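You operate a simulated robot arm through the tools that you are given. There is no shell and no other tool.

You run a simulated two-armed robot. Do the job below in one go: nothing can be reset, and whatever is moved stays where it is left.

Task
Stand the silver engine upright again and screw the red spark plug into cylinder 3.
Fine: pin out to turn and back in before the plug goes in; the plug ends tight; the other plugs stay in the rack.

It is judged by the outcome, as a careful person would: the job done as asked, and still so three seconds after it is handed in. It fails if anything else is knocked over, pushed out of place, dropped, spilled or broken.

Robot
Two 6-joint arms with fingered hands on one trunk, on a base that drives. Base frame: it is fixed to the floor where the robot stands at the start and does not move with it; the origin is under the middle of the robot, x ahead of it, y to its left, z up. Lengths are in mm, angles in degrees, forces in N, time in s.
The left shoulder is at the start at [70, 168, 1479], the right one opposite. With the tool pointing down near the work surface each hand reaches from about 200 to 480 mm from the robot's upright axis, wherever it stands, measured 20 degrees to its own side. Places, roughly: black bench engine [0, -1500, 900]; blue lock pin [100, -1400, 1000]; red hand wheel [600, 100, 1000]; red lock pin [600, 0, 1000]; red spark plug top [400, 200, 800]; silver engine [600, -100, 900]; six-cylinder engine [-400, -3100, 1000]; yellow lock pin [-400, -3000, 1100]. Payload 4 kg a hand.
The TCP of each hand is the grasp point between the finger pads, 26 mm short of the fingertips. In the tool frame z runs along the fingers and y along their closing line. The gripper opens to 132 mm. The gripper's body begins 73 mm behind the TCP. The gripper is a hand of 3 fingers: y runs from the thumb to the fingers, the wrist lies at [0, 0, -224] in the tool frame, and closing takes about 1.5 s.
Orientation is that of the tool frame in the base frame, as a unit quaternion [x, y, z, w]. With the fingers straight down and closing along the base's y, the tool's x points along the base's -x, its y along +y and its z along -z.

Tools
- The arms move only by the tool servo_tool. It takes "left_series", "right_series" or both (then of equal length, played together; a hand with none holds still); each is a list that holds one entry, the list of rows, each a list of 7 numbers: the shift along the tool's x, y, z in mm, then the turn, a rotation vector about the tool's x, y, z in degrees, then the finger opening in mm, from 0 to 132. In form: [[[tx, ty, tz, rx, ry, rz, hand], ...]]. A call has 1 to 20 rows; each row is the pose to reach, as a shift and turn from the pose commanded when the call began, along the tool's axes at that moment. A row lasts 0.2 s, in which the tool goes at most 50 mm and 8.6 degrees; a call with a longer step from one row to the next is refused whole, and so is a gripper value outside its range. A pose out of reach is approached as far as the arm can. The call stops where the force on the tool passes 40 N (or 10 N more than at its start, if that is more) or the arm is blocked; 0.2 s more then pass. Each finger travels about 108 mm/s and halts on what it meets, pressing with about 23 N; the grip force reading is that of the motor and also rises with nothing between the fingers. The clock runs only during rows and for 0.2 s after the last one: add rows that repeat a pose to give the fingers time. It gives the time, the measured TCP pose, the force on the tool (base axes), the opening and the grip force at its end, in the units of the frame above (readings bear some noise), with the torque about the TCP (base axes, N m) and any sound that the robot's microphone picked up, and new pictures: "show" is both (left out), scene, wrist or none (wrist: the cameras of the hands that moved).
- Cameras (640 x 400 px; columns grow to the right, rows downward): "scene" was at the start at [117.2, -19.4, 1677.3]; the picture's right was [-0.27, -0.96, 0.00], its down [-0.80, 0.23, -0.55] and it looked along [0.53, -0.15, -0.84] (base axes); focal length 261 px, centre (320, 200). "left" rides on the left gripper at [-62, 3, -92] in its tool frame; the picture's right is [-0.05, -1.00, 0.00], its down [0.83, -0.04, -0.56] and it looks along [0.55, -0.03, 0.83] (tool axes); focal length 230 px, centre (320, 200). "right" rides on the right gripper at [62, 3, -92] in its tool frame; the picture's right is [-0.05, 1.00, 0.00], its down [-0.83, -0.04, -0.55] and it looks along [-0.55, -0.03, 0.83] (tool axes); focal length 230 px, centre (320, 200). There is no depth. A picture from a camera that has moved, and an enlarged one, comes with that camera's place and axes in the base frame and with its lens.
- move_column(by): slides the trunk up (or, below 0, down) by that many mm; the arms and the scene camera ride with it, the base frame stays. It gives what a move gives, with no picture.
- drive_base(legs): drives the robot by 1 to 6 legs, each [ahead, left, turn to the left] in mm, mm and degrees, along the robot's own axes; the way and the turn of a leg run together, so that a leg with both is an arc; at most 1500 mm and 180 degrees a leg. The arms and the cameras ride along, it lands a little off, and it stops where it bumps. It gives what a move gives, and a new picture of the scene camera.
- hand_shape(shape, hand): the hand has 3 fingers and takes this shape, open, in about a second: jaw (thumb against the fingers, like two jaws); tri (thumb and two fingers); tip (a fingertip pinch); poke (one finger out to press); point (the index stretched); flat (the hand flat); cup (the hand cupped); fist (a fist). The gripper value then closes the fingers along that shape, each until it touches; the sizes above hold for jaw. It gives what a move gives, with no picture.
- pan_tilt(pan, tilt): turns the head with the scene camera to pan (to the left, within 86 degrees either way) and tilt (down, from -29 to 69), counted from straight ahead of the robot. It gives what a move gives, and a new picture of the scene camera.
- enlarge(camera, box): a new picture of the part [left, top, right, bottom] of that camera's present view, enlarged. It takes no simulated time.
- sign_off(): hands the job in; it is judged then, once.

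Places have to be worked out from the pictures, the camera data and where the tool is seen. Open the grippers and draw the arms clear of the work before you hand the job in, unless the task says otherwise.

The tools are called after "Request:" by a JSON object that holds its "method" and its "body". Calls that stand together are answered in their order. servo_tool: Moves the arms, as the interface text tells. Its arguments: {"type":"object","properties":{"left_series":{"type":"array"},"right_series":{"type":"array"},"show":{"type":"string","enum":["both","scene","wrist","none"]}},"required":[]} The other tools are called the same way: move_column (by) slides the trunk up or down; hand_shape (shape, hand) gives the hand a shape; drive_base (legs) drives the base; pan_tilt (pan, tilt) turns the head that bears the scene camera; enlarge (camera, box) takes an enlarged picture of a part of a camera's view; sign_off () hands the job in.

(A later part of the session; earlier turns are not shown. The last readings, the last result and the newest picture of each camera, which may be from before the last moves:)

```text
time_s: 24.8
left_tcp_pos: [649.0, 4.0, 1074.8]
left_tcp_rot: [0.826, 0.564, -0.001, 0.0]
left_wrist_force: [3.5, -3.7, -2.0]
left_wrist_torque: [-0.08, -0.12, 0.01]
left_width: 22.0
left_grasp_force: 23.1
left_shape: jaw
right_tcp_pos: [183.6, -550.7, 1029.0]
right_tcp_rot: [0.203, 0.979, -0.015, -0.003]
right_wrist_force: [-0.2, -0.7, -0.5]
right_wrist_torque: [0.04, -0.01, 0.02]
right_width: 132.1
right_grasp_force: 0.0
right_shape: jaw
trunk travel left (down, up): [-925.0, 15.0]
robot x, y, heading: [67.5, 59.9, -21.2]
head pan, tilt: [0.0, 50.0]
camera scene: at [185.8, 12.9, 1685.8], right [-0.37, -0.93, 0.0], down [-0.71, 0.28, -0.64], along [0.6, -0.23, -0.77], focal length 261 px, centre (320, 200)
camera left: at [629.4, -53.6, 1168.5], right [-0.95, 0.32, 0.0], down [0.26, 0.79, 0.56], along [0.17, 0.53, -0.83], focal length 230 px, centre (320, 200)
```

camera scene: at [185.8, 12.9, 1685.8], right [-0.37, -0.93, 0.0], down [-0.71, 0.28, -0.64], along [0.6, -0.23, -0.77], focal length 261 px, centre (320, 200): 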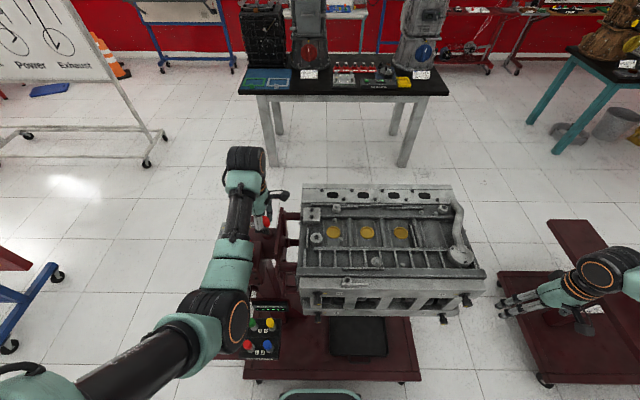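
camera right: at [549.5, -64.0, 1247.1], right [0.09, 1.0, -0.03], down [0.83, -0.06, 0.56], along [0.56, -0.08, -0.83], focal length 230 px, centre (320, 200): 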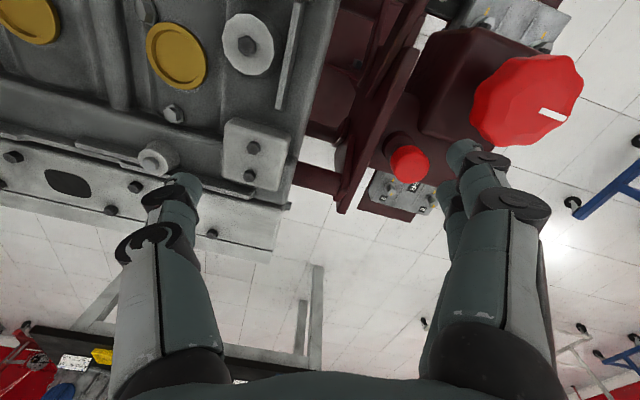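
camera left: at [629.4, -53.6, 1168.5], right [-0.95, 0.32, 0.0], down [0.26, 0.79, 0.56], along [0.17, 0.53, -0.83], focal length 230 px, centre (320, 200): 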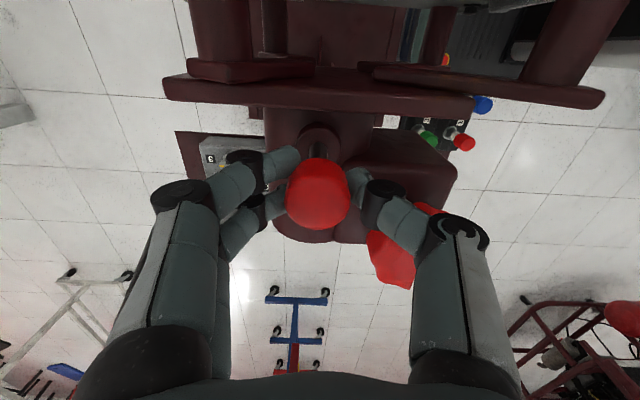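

The pin rose with the hand (stem now visible) with low force. I keep pulling in small steps to find the end of its travel.

Request:
{"method": "servo_tool", "body": {"left_series": [[[0, 0, -3, 0, 0, 0, 12], [0, 0, -6, 0, 0, 0, 12], [0, 0, -9, 0, 0, 0, 12], [0, 0, -12, 0, 0, 0, 12]]], "show": "wrist"}}

Request:
{"method": "enlarge", "body": {"camera": "left", "box": [200, 80, 460, 280]}}

```text
time_s: 25.8
left_tcp_pos: [648.5, 4.4, 1088.9]
left_tcp_rot: [0.826, 0.563, 0.001, 0.0]
left_wrist_force: [3.1, -3.7, -1.3]
left_wrist_torque: [-0.08, -0.11, 0.05]
left_width: 22.3
left_grasp_force: 22.6
left_shape: jaw
right_tcp_pos: [183.5, -550.2, 1028.5]
right_tcp_rot: [0.203, 0.979, -0.014, -0.002]
right_wrist_force: [-0.4, -0.5, 0.2]
right_wrist_torque: [0.05, -0.03, 0.0]
right_width: 131.9
right_grasp_force: 0.1
right_shape: jaw
trunk travel left (down, up): [-925.0, 15.0]
robot x, y, heading: [65.2, 58.7, -21.5]
head pan, tilt: [0.0, 50.0]
camera left: at [629.2, -53.5, 1181.0], right [-0.95, 0.32, 0.0], down [0.26, 0.79, 0.56], along [0.18, 0.53, -0.83], focal length 230 px, centre (320, 200)
```

left: 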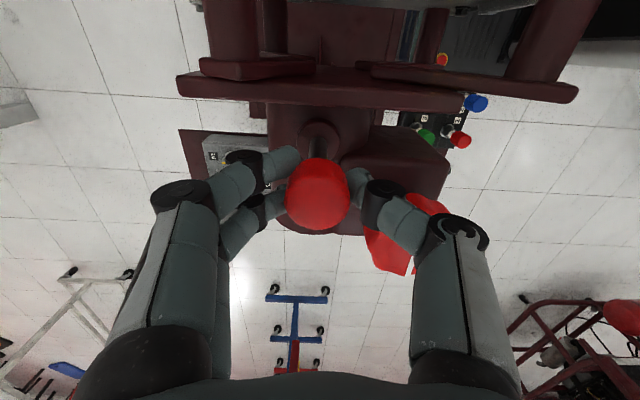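

```text
2.00 times, centred on (330, 180) of left
camera zoom: at [629.2, -53.5, 1181.0], right [-0.95, 0.32, 0.0], down [0.26, 0.79, 0.56], along [0.18, 0.53, -0.83], focal length 460 px, centre (300, 240)
```

zoom: 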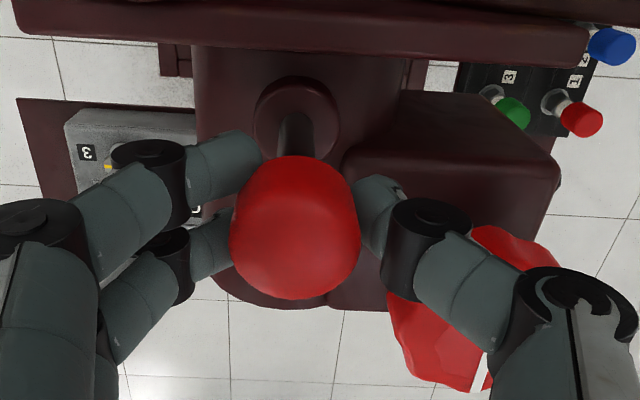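

No end stop after 36 mm of lift and force stays low. I pull a little more, carefully.

Request:
{"method": "servo_tool", "body": {"left_series": [[[0, 0, -3, 0, 0, 0, 12], [0, 0, -6, 0, 0, 0, 12], [0, 0, -9, 0, 0, 0, 12]]], "show": "wrist"}}

Request:
{"method": "enlarge", "body": {"camera": "left", "box": [200, 80, 460, 280]}}

```text
time_s: 26.6
left_tcp_pos: [648.0, 3.1, 1094.5]
left_tcp_rot: [0.826, 0.563, -0.002, -0.004]
left_wrist_force: [1.1, -3.7, -18.5]
left_wrist_torque: [-0.1, -0.1, 0.0]
left_width: 21.5
left_grasp_force: 23.1
left_shape: jaw
right_tcp_pos: [184.2, -551.1, 1027.9]
right_tcp_rot: [0.202, 0.979, -0.014, -0.004]
right_wrist_force: [0.6, -0.2, -0.6]
right_wrist_torque: [-0.03, -0.03, -0.01]
right_width: 132.1
right_grasp_force: 0.1
right_shape: jaw
trunk travel left (down, up): [-925.0, 15.0]
robot x, y, heading: [64.6, 61.1, -21.5]
head pan, tilt: [0.0, 50.0]
camera left: at [630.0, -53.7, 1186.4], right [-0.95, 0.32, 0.01], down [0.27, 0.79, 0.56], along [0.17, 0.53, -0.83], focal length 230 px, centre (320, 200)
```

left: 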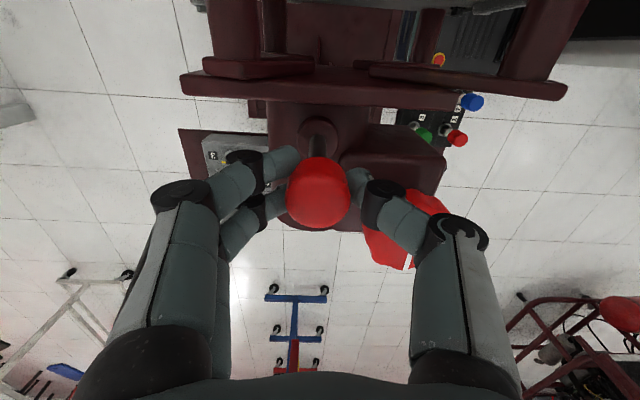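

```text
2.00 times, centred on (330, 180) of left
camera zoom: at [630.0, -53.7, 1186.4], right [-0.95, 0.32, 0.01], down [0.27, 0.79, 0.56], along [0.17, 0.53, -0.83], focal length 460 px, centre (300, 240)
```

zoom: 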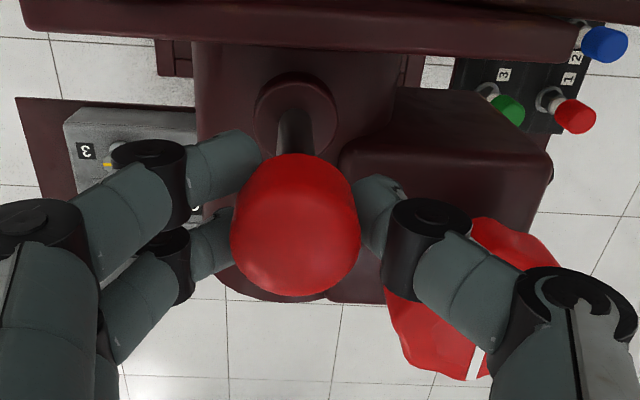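

An end stop appeared (18.5 N) after about 41 mm of lift. I relax by 3 mm, open the fingers and see whether the pin stays out.

Request:
{"method": "servo_tool", "body": {"left_series": [[[0, 0, 3, 0, 0, 0, 12], [0, 0, 3, 0, 0, 0, 25], [0, 0, 3, 0, 0, 0, 45], [0, 0, 3, 0, 0, 0, 66], [0, 0, 3, 0, 0, 0, 66]]], "show": "wrist"}}

Request:
{"method": "enlarge", "body": {"camera": "left", "box": [200, 80, 460, 280]}}

```text
time_s: 27.8
left_tcp_pos: [648.5, 5.7, 1094.2]
left_tcp_rot: [0.826, 0.564, 0.002, 0.001]
left_wrist_force: [-0.5, 0.5, 0.2]
left_wrist_torque: [0.02, 0.02, -0.02]
left_width: 65.4
left_grasp_force: 0.1
left_shape: jaw
right_tcp_pos: [182.2, -550.0, 1029.8]
right_tcp_rot: [0.203, 0.979, -0.015, -0.002]
right_wrist_force: [-0.3, 0.7, 0.4]
right_wrist_torque: [0.01, -0.02, 0.01]
right_width: 131.8
right_grasp_force: 0.0
right_shape: jaw
trunk travel left (down, up): [-925.0, 15.0]
robot x, y, heading: [67.8, 56.8, -21.3]
head pan, tilt: [0.0, 50.0]
camera left: at [628.6, -52.3, 1187.2], right [-0.95, 0.32, 0.0], down [0.26, 0.79, 0.56], along [0.18, 0.53, -0.83], focal length 230 px, centre (320, 200)
```

left: 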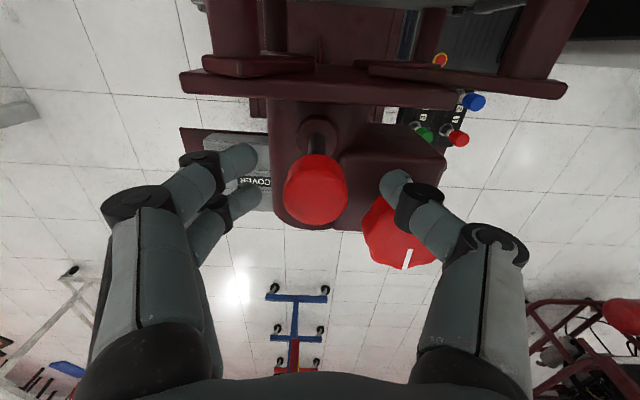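

```text
2.00 times, centred on (330, 180) of left
camera zoom: at [628.6, -52.3, 1187.2], right [-0.95, 0.32, 0.0], down [0.26, 0.79, 0.56], along [0.18, 0.53, -0.83], focal length 460 px, centre (300, 240)
```

zoom: 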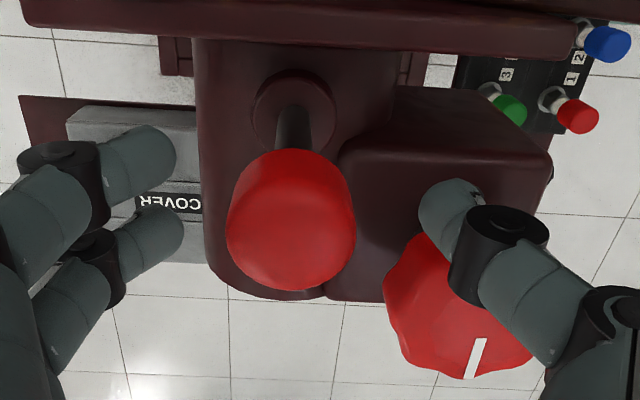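

The pin stays out by itself. Now I slide the open hand sideways off the pin (fingers straddle it), rising a little, and go over the wheel.

Request:
{"method": "servo_tool", "body": {"left_series": [[[15, 0, -8, 0, 0, 0, 66], [30, 0, -16, 0, 0, 0, 66], [45, -5, -20, 0, 0, 0, 70], [55, -30, -20, 0, 0, 0, 80], [65, -55, -20, 0, 0, 0, 90], [67, -66, -20, 0, 0, 0, 100], [67, -66, -20, 0, 0, 0, 104], [67, -66, -20, 0, 0, 0, 104]]], "show": "both"}}

Request:
{"method": "enlarge", "body": {"camera": "left", "box": [160, 40, 480, 240]}}

```text
time_s: 29.2
left_tcp_pos: [637.8, 78.1, 1087.9]
left_tcp_rot: [0.827, 0.563, 0.005, 0.009]
left_wrist_force: [0.2, -5.7, 15.7]
left_wrist_torque: [0.15, 1.05, 0.39]
left_width: 103.6
left_grasp_force: 0.0
left_shape: jaw
left hand out of reach, approached as far as the arm can: row 3, 4, 5, 6, 7
right_tcp_pos: [180.8, -551.6, 1029.9]
right_tcp_rot: [0.203, 0.979, -0.014, -0.002]
right_wrist_force: [-0.5, 0.1, -0.6]
right_wrist_torque: [0.0, 0.03, -0.02]
right_width: 132.2
right_grasp_force: 0.0
right_shape: jaw
trunk travel left (down, up): [-925.0, 15.0]
robot x, y, heading: [66.2, 60.4, -21.5]
head pan, tilt: [0.0, 50.0]
stopped in row 7 (left hand): the force on the tool passed its limit at 41 N (the readings are from after the stop); the commanded pose is now the measured one
camera scene: at [182.4, 13.0, 1686.0], right [-0.37, -0.93, 0.0], down [-0.71, 0.28, -0.64], along [0.6, -0.23, -0.77], focal length 261 px, centre (320, 200)
camera left: at [616.6, 20.8, 1180.5], right [-0.95, 0.32, -0.02], down [0.25, 0.79, 0.55], along [0.19, 0.52, -0.83], focal length 230 px, centre (320, 200)
```

scene: 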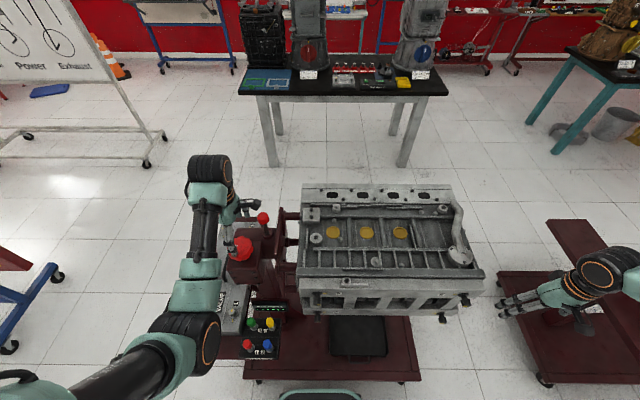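
left: 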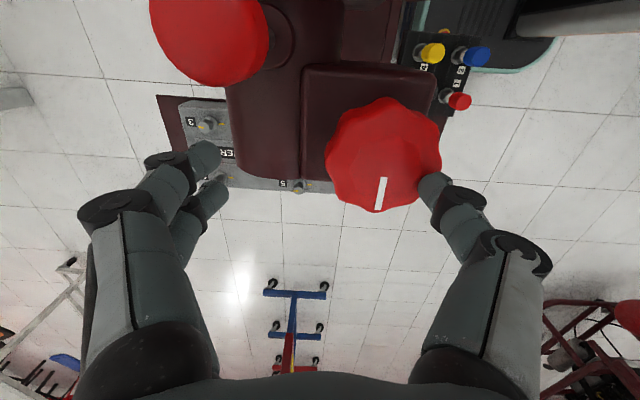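

```text
2.00 times, centred on (320, 140) of left
camera zoom: at [616.6, 20.8, 1180.5], right [-0.95, 0.32, -0.02], down [0.25, 0.79, 0.55], along [0.19, 0.52, -0.83], focal length 460 px, centre (320, 320)
```

zoom: 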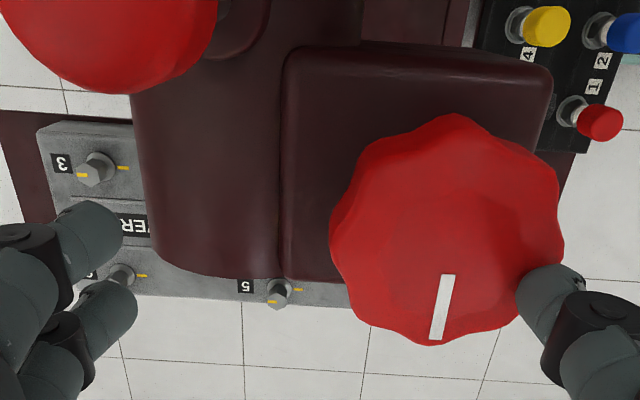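

The thumb tip rested on the wheel top (so the wheel top is at about z 1062), because this height is out of reach so close to the body. I lift the hand away up and ahead, where it has reach.

Request:
{"method": "servo_tool", "body": {"left_series": [[[0, 8, -8, 0, 0, 0, 104], [0, 18, -16, 0, 0, 0, 104], [0, 30, -22, 0, 0, 0, 104], [0, 30, -22, 0, 0, 0, 104]]], "show": "wrist"}}

```text
time_s: 30.2
left_tcp_pos: [668.6, 68.1, 1105.8]
left_tcp_rot: [0.826, 0.563, 0.005, 0.007]
left_wrist_force: [-0.7, -0.1, 1.0]
left_wrist_torque: [-0.04, 0.02, -0.01]
left_width: 103.6
left_grasp_force: 0.0
left_shape: jaw
left hand out of reach, approached as far as the arm can: row 2, 3, 4
right_tcp_pos: [181.4, -549.4, 1030.6]
right_tcp_rot: [0.203, 0.979, -0.015, -0.002]
right_wrist_force: [-0.1, -0.2, -0.2]
right_wrist_torque: [0.01, 0.02, -0.02]
right_width: 131.9
right_grasp_force: 0.2
right_shape: jaw
trunk travel left (down, up): [-925.0, 15.0]
robot x, y, heading: [66.6, 61.4, -21.2]
head pan, tilt: [0.0, 50.0]
camera left: at [646.5, 10.6, 1198.5], right [-0.95, 0.32, -0.02], down [0.25, 0.79, 0.55], along [0.19, 0.52, -0.83], focal length 230 px, centre (320, 200)
```

left: 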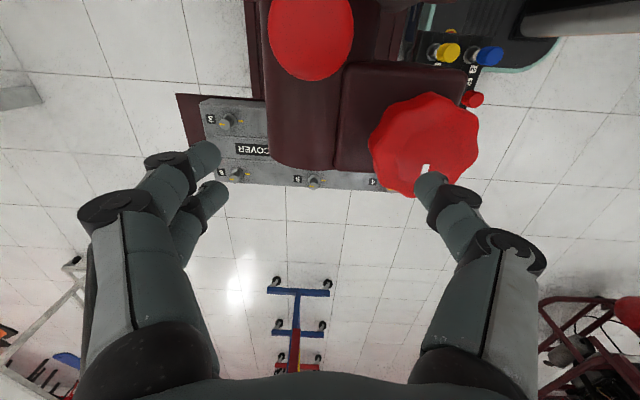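

Free again at z 1106. I drive the base 60 mm back, which brings the hand over the wheel where it has more height range.

Request:
{"method": "drive_base", "body": {"legs": [[-60, 0, 0]]}}

Request:
{"method": "enlarge", "body": {"camera": "left", "box": [160, 40, 480, 240]}}

```text
time_s: 31.1
left_tcp_pos: [620.6, 85.7, 1100.9]
left_tcp_rot: [0.827, 0.562, 0.002, 0.003]
left_wrist_force: [-0.4, -0.1, 0.8]
left_wrist_torque: [0.05, 0.08, -0.01]
left_width: 103.8
left_grasp_force: 0.0
left_shape: jaw
right_tcp_pos: [135.4, -531.4, 1026.3]
right_tcp_rot: [0.203, 0.979, -0.013, -0.007]
right_wrist_force: [0.2, -0.1, 0.3]
right_wrist_torque: [0.02, 0.07, 0.01]
right_width: 131.9
right_grasp_force: 0.3
right_shape: jaw
trunk travel left (down, up): [-925.0, 15.0]
robot x, y, heading: [16.0, 82.2, -21.6]
head pan, tilt: [0.0, 50.0]
camera scene: at [142.3, 30.4, 1684.7], right [-0.37, -0.93, 0.0], down [-0.72, 0.28, -0.64], along [0.59, -0.23, -0.77], focal length 261 px, centre (320, 200)
```

scene: 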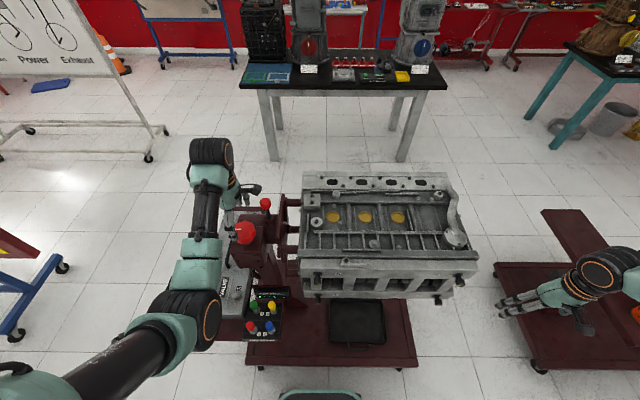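

```text
2.00 times, centred on (320, 140) of left
camera zoom: at [601.0, 28.0, 1193.6], right [-0.95, 0.32, -0.01], down [0.26, 0.79, 0.56], along [0.18, 0.52, -0.83], focal length 460 px, centre (320, 320)
```

zoom: 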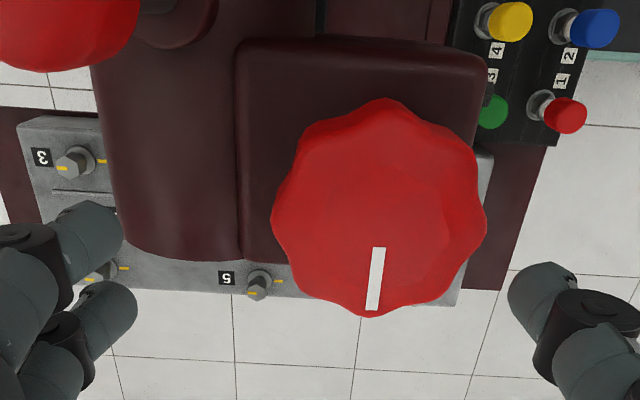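

The wheel centre is at about [600, 83], just 10 mm right and 18 mm back of the tool. I centre on it and look before descending.

Request:
{"method": "servo_tool", "body": {"left_series": [[[-5, -9, 0, 0, 0, 0, 100], [-10, -18, 0, 0, 0, 0, 100], [-10, -18, 10, 0, 0, 0, 100], [-10, -18, 10, 0, 0, 0, 100]]], "show": "wrist"}}

Request:
{"method": "enlarge", "body": {"camera": "left", "box": [160, 40, 480, 240]}}

Request:
{"method": "enlarge", "body": {"camera": "scene", "box": [200, 170, 320, 270]}}

```text
time_s: 32.1
left_tcp_pos: [591.1, 86.7, 1096.3]
left_tcp_rot: [0.827, 0.563, 0.006, 0.008]
left_wrist_force: [0.7, 1.4, -0.4]
left_wrist_torque: [0.01, -0.02, 0.02]
left_width: 100.3
left_grasp_force: 0.0
left_shape: jaw
left hand out of reach, approached as far as the arm can: row 1, 2
right_tcp_pos: [126.9, -529.1, 1031.0]
right_tcp_rot: [0.203, 0.979, -0.014, -0.001]
right_wrist_force: [-0.3, -0.1, 0.4]
right_wrist_torque: [-0.01, 0.0, -0.01]
right_width: 132.0
right_grasp_force: 0.0
right_shape: jaw
trunk travel left (down, up): [-925.0, 15.0]
robot x, y, heading: [11.5, 81.2, -21.3]
head pan, tilt: [0.0, 50.0]
camera left: at [570.7, 29.8, 1188.8], right [-0.95, 0.32, -0.02], down [0.25, 0.79, 0.55], along [0.19, 0.52, -0.83], focal length 230 px, centre (320, 200)
```

left: 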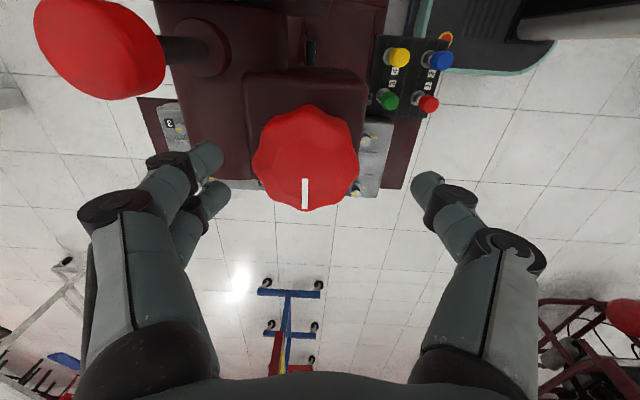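

```text
2.00 times, centred on (320, 140) of left
camera zoom: at [570.7, 29.8, 1188.8], right [-0.95, 0.32, -0.02], down [0.25, 0.79, 0.55], along [0.19, 0.52, -0.83], focal length 460 px, centre (320, 320)
```

zoom: 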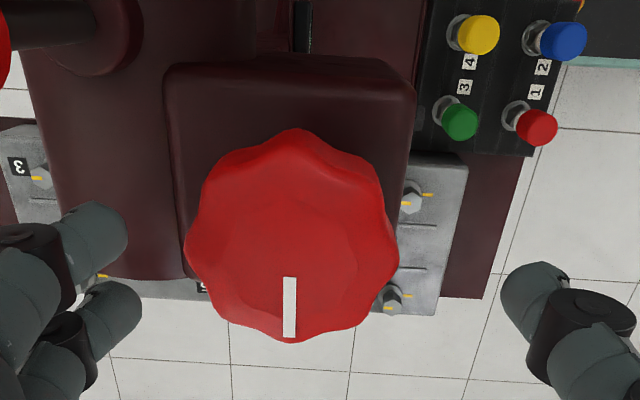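

```text
4.00 times, centred on (260, 220) of scene
camera zoom: at [127.6, 36.5, 1686.2], right [-0.37, -0.93, 0.0], down [-0.71, 0.28, -0.64], along [0.6, -0.24, -0.77], focal length 1042 px, centre (560, 120)
```

zoom: 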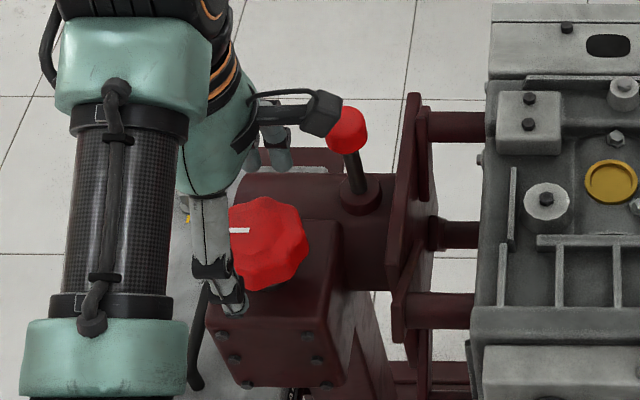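

The base had still been settling; the wheel is now about 10 mm ahead of the tool. I centre and descend to TCP z ≈ 1056 with the fingers open around the wheel.

Request:
{"method": "servo_tool", "body": {"left_series": [[[1, 10, 5, 0, 0, 0, 100], [1, 10, 18, 0, 0, 0, 100], [1, 10, 30, 0, 0, 0, 100], [1, 10, 40, 0, 0, 0, 100], [1, 10, 40, 0, 0, 0, 100]]], "show": "wrist"}}

Request:
{"method": "enlarge", "body": {"camera": "left", "box": [160, 100, 480, 300]}}

Request:
{"method": "enlarge", "body": {"camera": "scene", "box": [200, 170, 320, 270]}}

```text
time_s: 33.4
left_tcp_pos: [603.7, 83.3, 1056.2]
left_tcp_rot: [0.826, 0.563, 0.005, 0.008]
left_wrist_force: [-0.2, -0.1, -0.2]
left_wrist_torque: [-0.02, 0.0, 0.0]
left_width: 100.4
left_grasp_force: 0.0
left_shape: jaw
right_tcp_pos: [126.7, -529.5, 1030.8]
right_tcp_rot: [0.202, 0.979, -0.015, -0.002]
right_wrist_force: [0.4, -0.2, -0.8]
right_wrist_torque: [-0.02, -0.02, 0.01]
right_width: 132.0
right_grasp_force: 0.1
right_shape: jaw
trunk travel left (down, up): [-925.0, 15.0]
robot x, y, heading: [11.4, 80.6, -21.4]
head pan, tilt: [0.0, 50.0]
camera left: at [582.3, 26.0, 1148.9], right [-0.95, 0.32, -0.02], down [0.25, 0.79, 0.55], along [0.19, 0.52, -0.83], focal length 230 px, centre (320, 200)
```

left: 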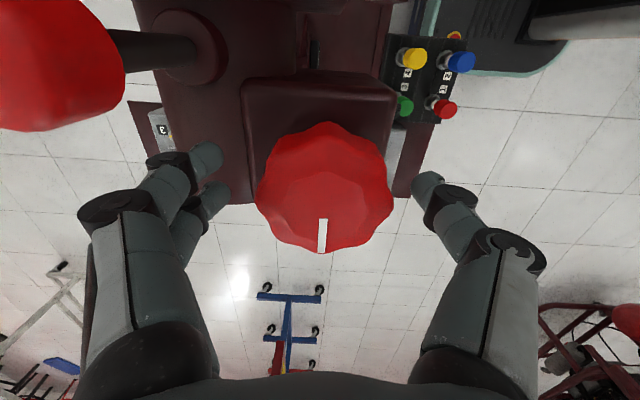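

```text
2.00 times, centred on (320, 200) of left
camera zoom: at [582.3, 26.0, 1148.9], right [-0.95, 0.32, -0.02], down [0.25, 0.79, 0.55], along [0.19, 0.52, -0.83], focal length 460 px, centre (320, 200)
```

zoom: 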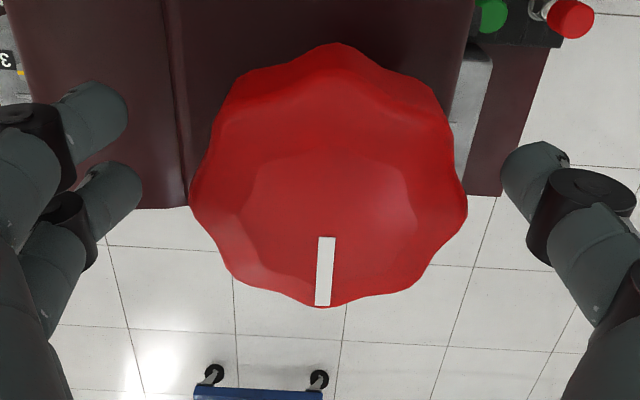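

```text
4.00 times, centred on (260, 220) of scene
camera zoom: at [129.3, 35.7, 1686.0], right [-0.37, -0.93, 0.0], down [-0.71, 0.28, -0.64], along [0.6, -0.24, -0.77], focal length 1042 px, centre (560, 120)
```

zoom: 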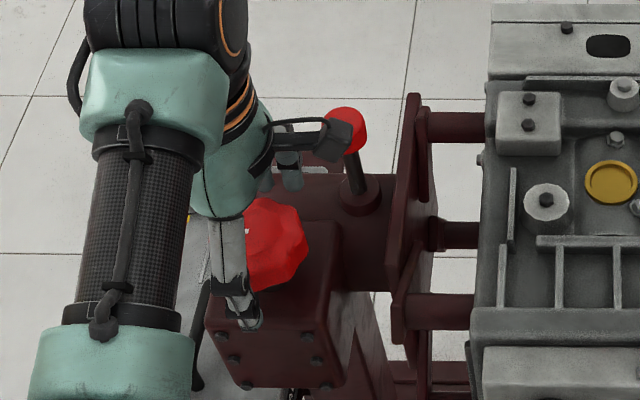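

The wheel sits centred between thumb and fingers. I lower 6 mm more (checking for contact) and close on the wheel.

Request:
{"method": "servo_tool", "body": {"left_series": [[[-1, -1, 3, 0, 0, 0, 100], [-1, -1, 6, 0, 0, 0, 90], [-1, -1, 6, 0, 0, 0, 75], [-1, -1, 6, 0, 0, 0, 60], [-1, -1, 6, 0, 0, 0, 50], [-1, -1, 6, 0, 0, 0, 45], [-1, -1, 6, 0, 0, 0, 45]]], "show": "wrist"}}

Request:
{"method": "enlarge", "body": {"camera": "left", "box": [160, 100, 480, 300]}}

```text
time_s: 35.0
left_tcp_pos: [603.1, 83.6, 1049.9]
left_tcp_rot: [0.826, 0.563, 0.004, 0.007]
left_wrist_force: [-2.2, -0.5, -1.2]
left_wrist_torque: [-0.02, 0.02, 0.01]
left_width: 57.3
left_grasp_force: 23.1
left_shape: jaw
right_tcp_pos: [127.9, -528.6, 1029.4]
right_tcp_rot: [0.203, 0.979, -0.015, -0.002]
right_wrist_force: [0.2, 0.6, 0.9]
right_wrist_torque: [0.02, -0.03, 0.0]
right_width: 132.2
right_grasp_force: 0.0
right_shape: jaw
trunk travel left (down, up): [-925.0, 15.0]
robot x, y, heading: [11.2, 82.8, -21.3]
head pan, tilt: [0.0, 50.0]
camera left: at [581.4, 25.2, 1142.3], right [-0.95, 0.32, -0.02], down [0.26, 0.79, 0.55], along [0.19, 0.52, -0.83], focal length 230 px, centre (320, 200)
```

left: 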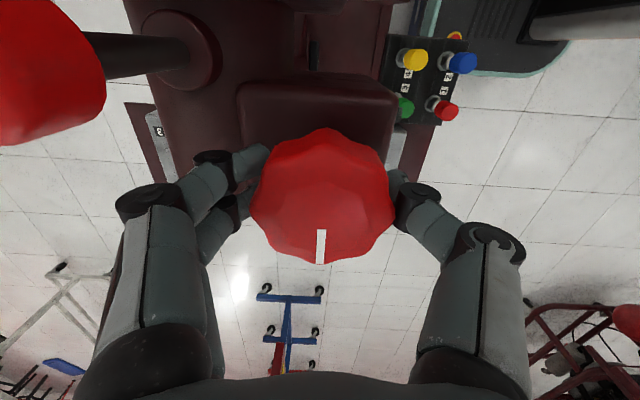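

```text
2.00 times, centred on (320, 200) of left
camera zoom: at [581.4, 25.2, 1142.3], right [-0.95, 0.32, -0.02], down [0.26, 0.79, 0.55], along [0.19, 0.52, -0.83], focal length 460 px, centre (320, 200)
```

zoom: 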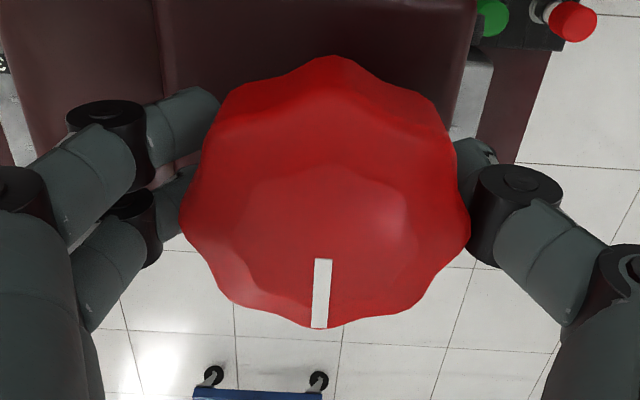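

Gripped the wheel. I turn it 24° clockwise (seen from above) as a test and look at how the engine responds.

Request:
{"method": "servo_tool", "body": {"left_series": [[[0, 0, 0, 0, 0, 8, 40], [0, 0, 0, 0, 0, 16, 40], [0, 0, 0, 0, 0, 24, 40], [0, 0, 0, 0, 0, 24, 40]]], "show": "both"}}

Request:
{"method": "enlarge", "body": {"camera": "left", "box": [160, 100, 480, 300]}}

Request:
{"method": "enlarge", "body": {"camera": "scene", "box": [280, 160, 500, 310]}}

```text
time_s: 36.0
left_tcp_pos: [600.8, 83.4, 1048.5]
left_tcp_rot: [0.925, 0.379, 0.007, 0.006]
left_wrist_force: [-7.8, -0.9, -5.4]
left_wrist_torque: [-0.05, 0.11, -0.01]
left_width: 56.7
left_grasp_force: 22.9
left_shape: jaw
right_tcp_pos: [127.3, -529.1, 1030.9]
right_tcp_rot: [0.203, 0.979, -0.014, -0.002]
right_wrist_force: [0.4, -0.1, -0.6]
right_wrist_torque: [0.02, -0.03, 0.02]
right_width: 131.9
right_grasp_force: 0.0
right_shape: jaw
trunk travel left (down, up): [-925.0, 15.0]
robot x, y, heading: [8.4, 86.1, -21.6]
head pan, tilt: [0.0, 50.0]
camera scene: at [128.3, 35.2, 1686.0], right [-0.37, -0.93, 0.0], down [-0.71, 0.28, -0.64], along [0.6, -0.23, -0.77], focal length 261 px, centre (320, 200)
camera left: at [558.0, 38.4, 1142.0], right [-0.74, 0.68, -0.02], down [0.55, 0.61, 0.56], along [0.39, 0.4, -0.83], focal length 230 px, centre (320, 200)
```

scene: 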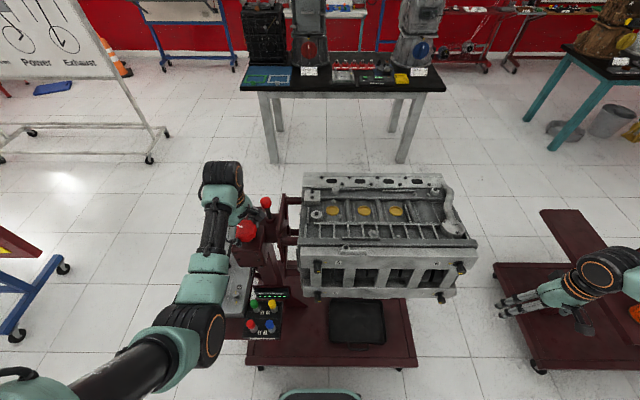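
left: 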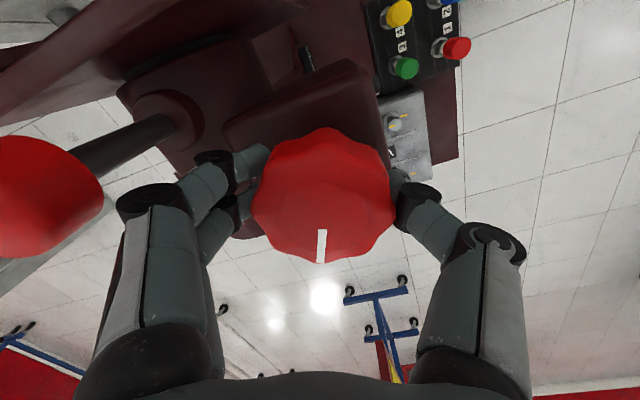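

```text
2.00 times, centred on (320, 200) of left
camera zoom: at [558.0, 38.4, 1142.0], right [-0.74, 0.68, -0.02], down [0.55, 0.61, 0.56], along [0.39, 0.4, -0.83], focal length 460 px, centre (320, 200)
```

zoom: 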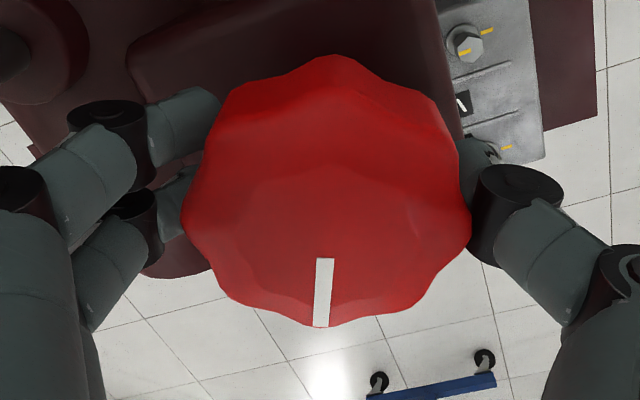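

```text
2.67 times, centred on (390, 235) of scene
camera zoom: at [128.3, 35.2, 1686.0], right [-0.37, -0.93, 0.0], down [-0.71, 0.28, -0.64], along [0.6, -0.23, -0.77], focal length 695 px, centre (133, 107)
```

zoom: 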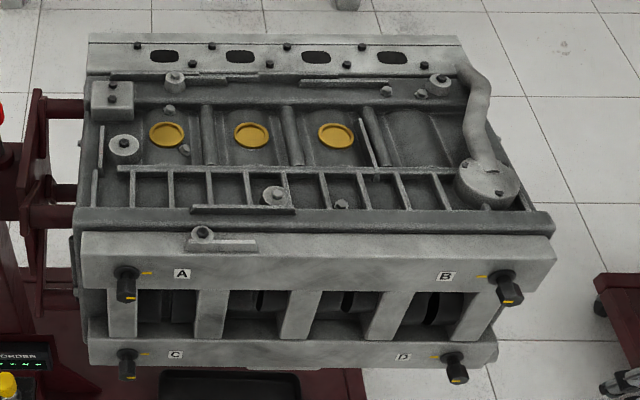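

The near (crankcase) edge rose and the head side dropped, so clockwise is the wrong way; the ratio is roughly 0.4 engine degree per wheel degree. I turn counter-clockwise instead, a long stroke.

Request:
{"method": "servo_tool", "body": {"left_series": [[[0, 0, 0, 0, 0, -8, 40], [0, 0, 0, 0, 0, -16, 40], [0, 0, 0, 0, 0, -24, 40], [0, 0, 0, 0, 0, -32, 40], [0, 0, 0, 0, 0, -40, 40], [0, 0, 0, 0, 0, -48, 40], [0, 0, 0, 0, 0, -56, 40], [0, 0, 0, 0, 0, -64, 40], [0, 0, 0, 0, 0, -72, 40], [0, 0, 0, 0, 0, -80, 40], [0, 0, 0, 0, 0, -88, 40], [0, 0, 0, 0, 0, -96, 40], [0, 0, 0, 0, 0, -104, 40], [0, 0, 0, 0, 0, -112, 40], [0, 0, 0, 0, 0, -112, 40]]], "show": "both"}}

Request:
{"method": "enlarge", "body": {"camera": "scene", "box": [280, 160, 500, 310]}}

```text
time_s: 39.1
left_tcp_pos: [604.4, 84.6, 1048.8]
left_tcp_rot: [0.202, 0.979, -0.001, 0.008]
left_wrist_force: [11.8, 5.7, 6.2]
left_wrist_torque: [0.41, -0.34, -0.06]
left_width: 56.7
left_grasp_force: 22.5
left_shape: jaw
right_tcp_pos: [128.9, -529.7, 1030.2]
right_tcp_rot: [0.203, 0.979, -0.016, -0.002]
right_wrist_force: [-0.5, 0.5, 0.3]
right_wrist_torque: [-0.04, -0.02, 0.0]
right_width: 131.9
right_grasp_force: 0.0
right_shape: jaw
trunk travel left (down, up): [-925.0, 15.0]
robot x, y, heading: [10.6, 84.6, -21.6]
head pan, tilt: [0.0, 50.0]
camera scene: at [132.0, 37.1, 1685.9], right [-0.37, -0.93, 0.0], down [-0.71, 0.28, -0.64], along [0.6, -0.24, -0.77], focal length 261 px, centre (320, 200)
camera left: at [660.6, 63.7, 1143.0], right [-0.35, -0.94, 0.0], down [-0.79, 0.29, 0.54], along [-0.51, 0.19, -0.84], focal length 230 px, centre (320, 200)
```

scene: 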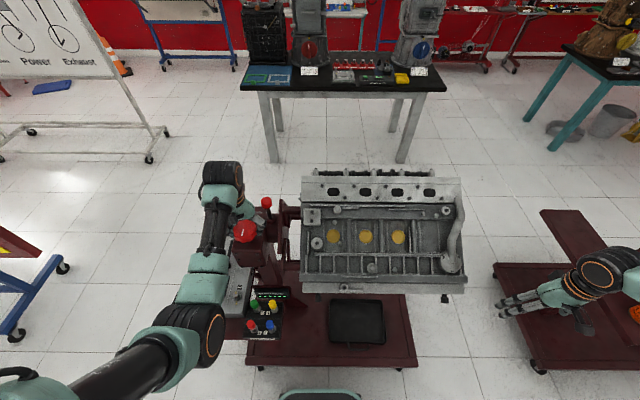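
left: 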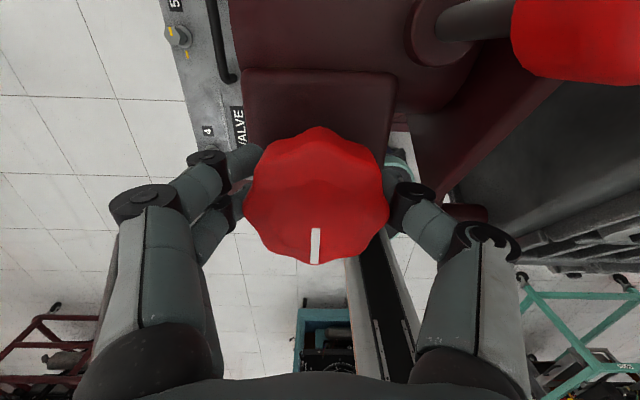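

```text
2.67 times, centred on (390, 235) of scene
camera zoom: at [132.0, 37.1, 1685.9], right [-0.37, -0.93, 0.0], down [-0.71, 0.28, -0.64], along [0.6, -0.24, -0.77], focal length 695 px, centre (133, 107)
```

zoom: 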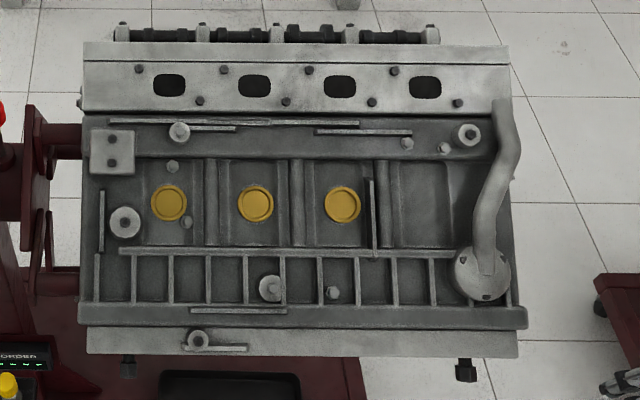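

Counter-clockwise is right: the engine has tilted about 35° toward upright and the camshaft shows. I release the wheel, rotate the open hand back 112°, and watch that the engine holds.

Request:
{"method": "servo_tool", "body": {"left_series": [[[0, 0, 0, 0, 0, 0, 60], [0, 0, 0, 0, 0, 0, 80], [0, 0, 0, 0, 0, 0, 104], [0, 0, 0, 0, 0, 0, 104], [0, 0, 0, 0, 0, 8, 104], [0, 0, 0, 0, 0, 16, 104], [0, 0, 0, 0, 0, 24, 104], [0, 0, 0, 0, 0, 32, 104], [0, 0, 0, 0, 0, 40, 104], [0, 0, 0, 0, 0, 48, 104], [0, 0, 0, 0, 0, 56, 104], [0, 0, 0, 0, 0, 64, 104], [0, 0, 0, 0, 0, 72, 104], [0, 0, 0, 0, 0, 80, 104], [0, 0, 0, 0, 0, 88, 104], [0, 0, 0, 0, 0, 96, 104], [0, 0, 0, 0, 0, 104, 104], [0, 0, 0, 0, 0, 112, 104], [0, 0, 0, 0, 0, 112, 104]]], "show": "both"}}

Request:
{"method": "enlarge", "body": {"camera": "left", "box": [160, 100, 480, 300]}}

```text
time_s: 43.1
left_tcp_pos: [600.6, 82.6, 1049.8]
left_tcp_rot: [0.926, 0.378, 0.006, 0.006]
left_wrist_force: [0.5, -0.1, 1.3]
left_wrist_torque: [0.0, 0.02, -0.01]
left_width: 104.0
left_grasp_force: 0.0
left_shape: jaw
right_tcp_pos: [127.7, -528.2, 1030.3]
right_tcp_rot: [0.203, 0.979, -0.015, -0.002]
right_wrist_force: [0.1, 0.5, 0.2]
right_wrist_torque: [-0.01, -0.02, -0.03]
right_width: 132.1
right_grasp_force: 0.0
right_shape: jaw
trunk travel left (down, up): [-925.0, 15.0]
robot x, y, heading: [9.7, 79.4, -21.5]
head pan, tilt: [0.0, 50.0]
camera scene: at [129.7, 35.5, 1686.0], right [-0.37, -0.93, 0.0], down [-0.71, 0.28, -0.64], along [0.6, -0.24, -0.77], focal length 261 px, centre (320, 200)
camera left: at [559.2, 38.1, 1142.0], right [-0.74, 0.68, -0.02], down [0.55, 0.62, 0.56], along [0.39, 0.4, -0.83], focal length 230 px, centre (320, 200)
```

scene: 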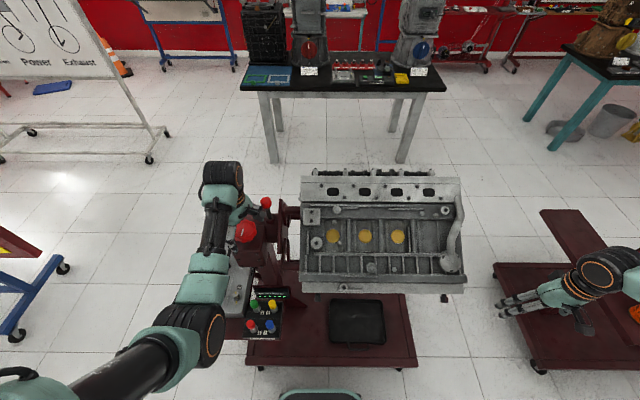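
left: 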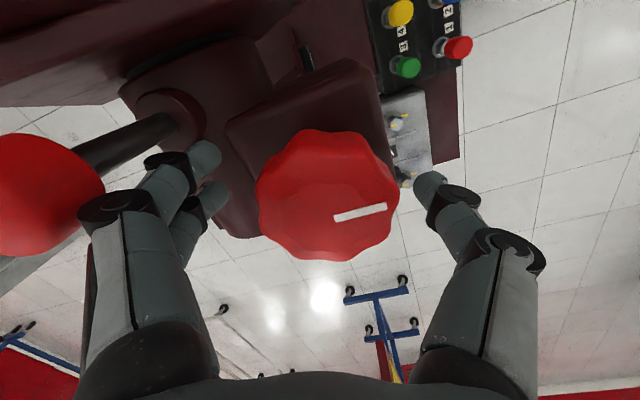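

```text
2.00 times, centred on (320, 200) of left
camera zoom: at [559.2, 38.1, 1142.0], right [-0.74, 0.68, -0.02], down [0.55, 0.62, 0.56], along [0.39, 0.4, -0.83], focal length 460 px, centre (320, 200)
```

zoom: 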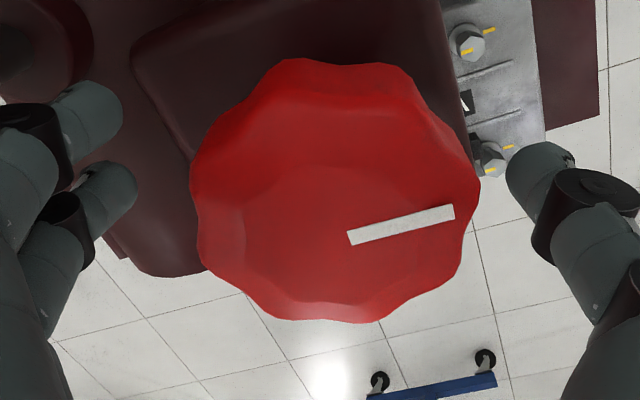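

The engine holds its place. I shift 3 mm, grip again, and turn another 112° counter-clockwise.

Request:
{"method": "servo_tool", "body": {"left_series": [[[0, -3, 0, 0, 0, 0, 90], [0, -3, 0, 0, 0, 0, 70], [0, -3, 0, 0, 0, 0, 50], [0, -3, 0, 0, 0, 0, 40], [0, -3, 0, 0, 0, 0, 40], [0, -3, 0, 0, 0, -8, 40], [0, -3, 0, 0, 0, -16, 40], [0, -3, 0, 0, 0, -24, 40], [0, -3, 0, 0, 0, -32, 40], [0, -3, 0, 0, 0, -40, 40], [0, -3, 0, 0, 0, -48, 40], [0, -3, 0, 0, 0, -56, 40], [0, -3, 0, 0, 0, -64, 40], [0, -3, 0, 0, 0, -72, 40], [0, -3, 0, 0, 0, -80, 40], [0, -3, 0, 0, 0, -88, 40], [0, -3, 0, 0, 0, -96, 40], [0, -3, 0, 0, 0, -96, 40]]], "show": "both"}}

Request:
{"method": "enlarge", "body": {"camera": "scene", "box": [280, 140, 500, 310]}}

```text
time_s: 47.0
left_tcp_pos: [603.5, 84.3, 1048.0]
left_tcp_rot: [0.337, 0.941, 0.0, 0.009]
left_wrist_force: [12.7, -1.4, 3.6]
left_wrist_torque: [0.15, -0.35, 0.02]
left_width: 57.1
left_grasp_force: 22.8
left_shape: jaw
right_tcp_pos: [129.7, -528.8, 1029.2]
right_tcp_rot: [0.203, 0.979, -0.015, -0.004]
right_wrist_force: [1.1, 0.0, 0.0]
right_wrist_torque: [0.0, -0.02, 0.0]
right_width: 132.1
right_grasp_force: 0.1
right_shape: jaw
trunk travel left (down, up): [-925.0, 15.0]
robot x, y, heading: [11.7, 82.0, -21.4]
head pan, tilt: [0.0, 50.0]
camera scene: at [133.0, 34.8, 1685.7], right [-0.37, -0.93, 0.0], down [-0.71, 0.28, -0.64], along [0.6, -0.23, -0.77], focal length 261 px, centre (320, 200)
camera left: at [651.2, 48.8, 1143.0], right [-0.59, -0.81, -0.01], down [-0.68, 0.5, 0.54], along [-0.43, 0.32, -0.84], focal length 230 px, centre (320, 200)
```

scene: 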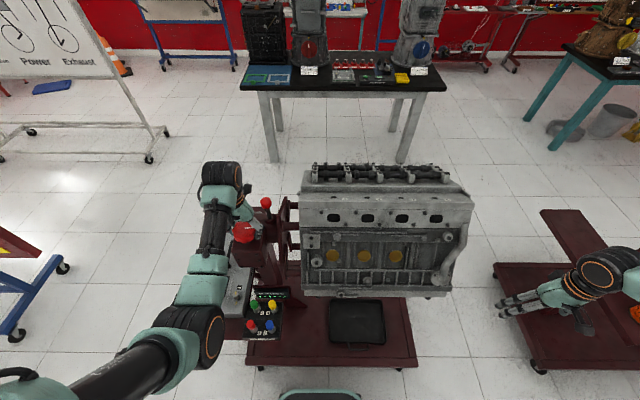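
left: 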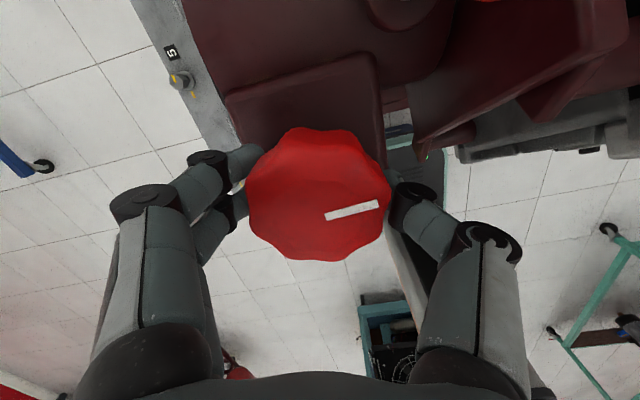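

```text
2.35 times, centred on (390, 225) of scene
camera zoom: at [133.0, 34.8, 1685.7], right [-0.37, -0.93, 0.0], down [-0.71, 0.28, -0.64], along [0.6, -0.23, -0.77], focal length 613 px, centre (155, 141)
```

zoom: 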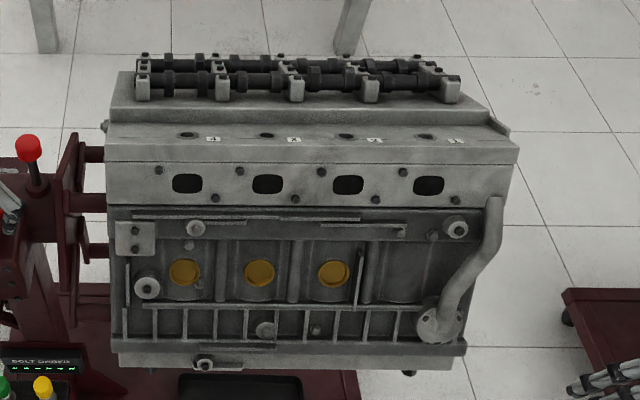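

Now the head is nearly up and four numbered plug holes show on its near ledge. The ratio appears to be 1/3 (270° of wheel for 90°), about 90° of wheel remain. I release and rotate the open hand back for another stroke.

Request:
{"method": "servo_tool", "body": {"left_series": [[[0, 0, 0, 0, 0, 0, 60], [0, 0, 0, 0, 0, 0, 80], [0, 0, 0, 0, 0, 0, 104], [0, 0, 0, 0, 0, 0, 104], [0, 0, 0, 0, 0, 8, 104], [0, 0, 0, 0, 0, 16, 104], [0, 0, 0, 0, 0, 24, 104], [0, 0, 0, 0, 0, 32, 104], [0, 0, 0, 0, 0, 40, 104], [0, 0, 0, 0, 0, 48, 104], [0, 0, 0, 0, 0, 56, 104], [0, 0, 0, 0, 0, 64, 104], [0, 0, 0, 0, 0, 72, 104], [0, 0, 0, 0, 0, 80, 104], [0, 0, 0, 0, 0, 88, 104], [0, 0, 0, 0, 0, 96, 104], [0, 0, 0, 0, 0, 96, 104]]], "show": "wrist"}}

Request:
{"method": "enlarge", "body": {"camera": "left", "box": [160, 100, 480, 300]}}

Request:
{"method": "enlarge", "body": {"camera": "scene", "box": [290, 150, 490, 230]}}

```text
time_s: 50.5
left_tcp_pos: [600.0, 84.7, 1050.0]
left_tcp_rot: [0.926, 0.378, 0.006, 0.006]
left_wrist_force: [0.5, 0.3, 0.0]
left_wrist_torque: [0.03, 0.01, 0.0]
left_width: 103.8
left_grasp_force: 0.0
left_shape: jaw
right_tcp_pos: [128.7, -529.1, 1029.2]
right_tcp_rot: [0.203, 0.979, -0.015, -0.002]
right_wrist_force: [-0.6, 0.3, -0.6]
right_wrist_torque: [-0.01, 0.03, 0.01]
right_width: 131.9
right_grasp_force: 0.0
right_shape: jaw
trunk travel left (down, up): [-925.0, 15.0]
robot x, y, heading: [10.0, 86.0, -21.6]
head pan, tilt: [0.0, 50.0]
camera left: at [556.8, 40.4, 1142.2], right [-0.74, 0.68, -0.02], down [0.55, 0.62, 0.56], along [0.39, 0.4, -0.83], focal length 230 px, centre (320, 200)
```

left: 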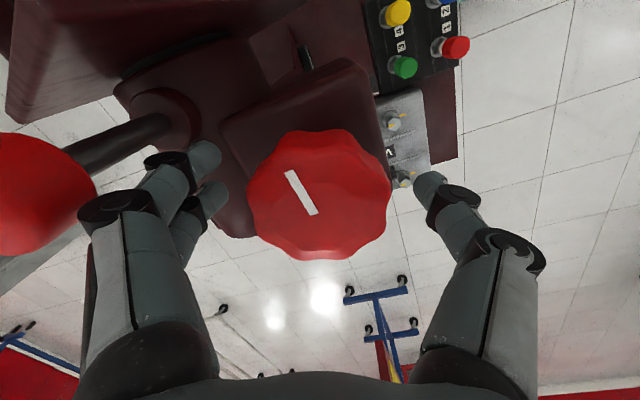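

```text
2.00 times, centred on (320, 200) of left
camera zoom: at [556.8, 40.4, 1142.2], right [-0.74, 0.68, -0.02], down [0.55, 0.62, 0.56], along [0.39, 0.4, -0.83], focal length 460 px, centre (320, 200)
```

zoom: 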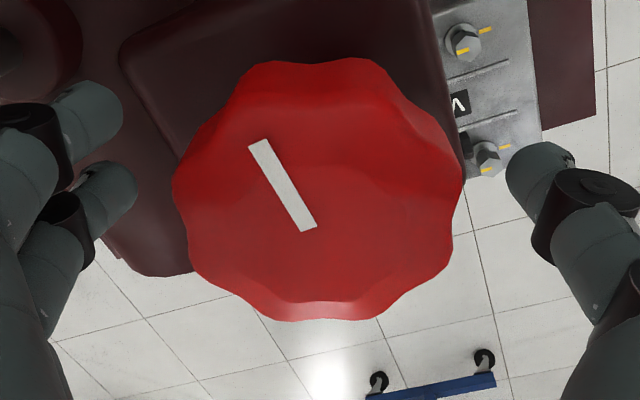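

```text
3.20 times, centred on (390, 190) of scene
camera zoom: at [129.7, 35.5, 1686.0], right [-0.37, -0.93, 0.0], down [-0.71, 0.28, -0.64], along [0.6, -0.24, -0.77], focal length 834 px, centre (96, 232)
```

zoom: 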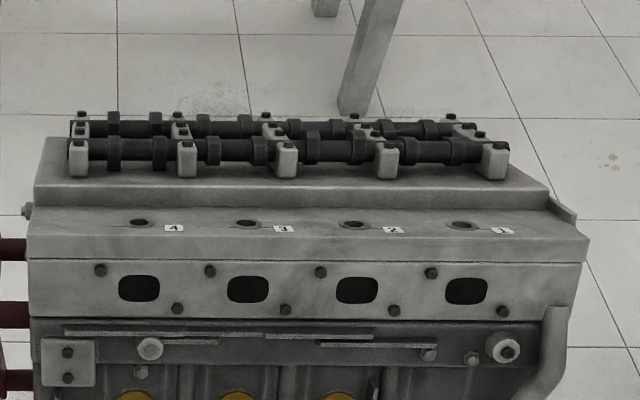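

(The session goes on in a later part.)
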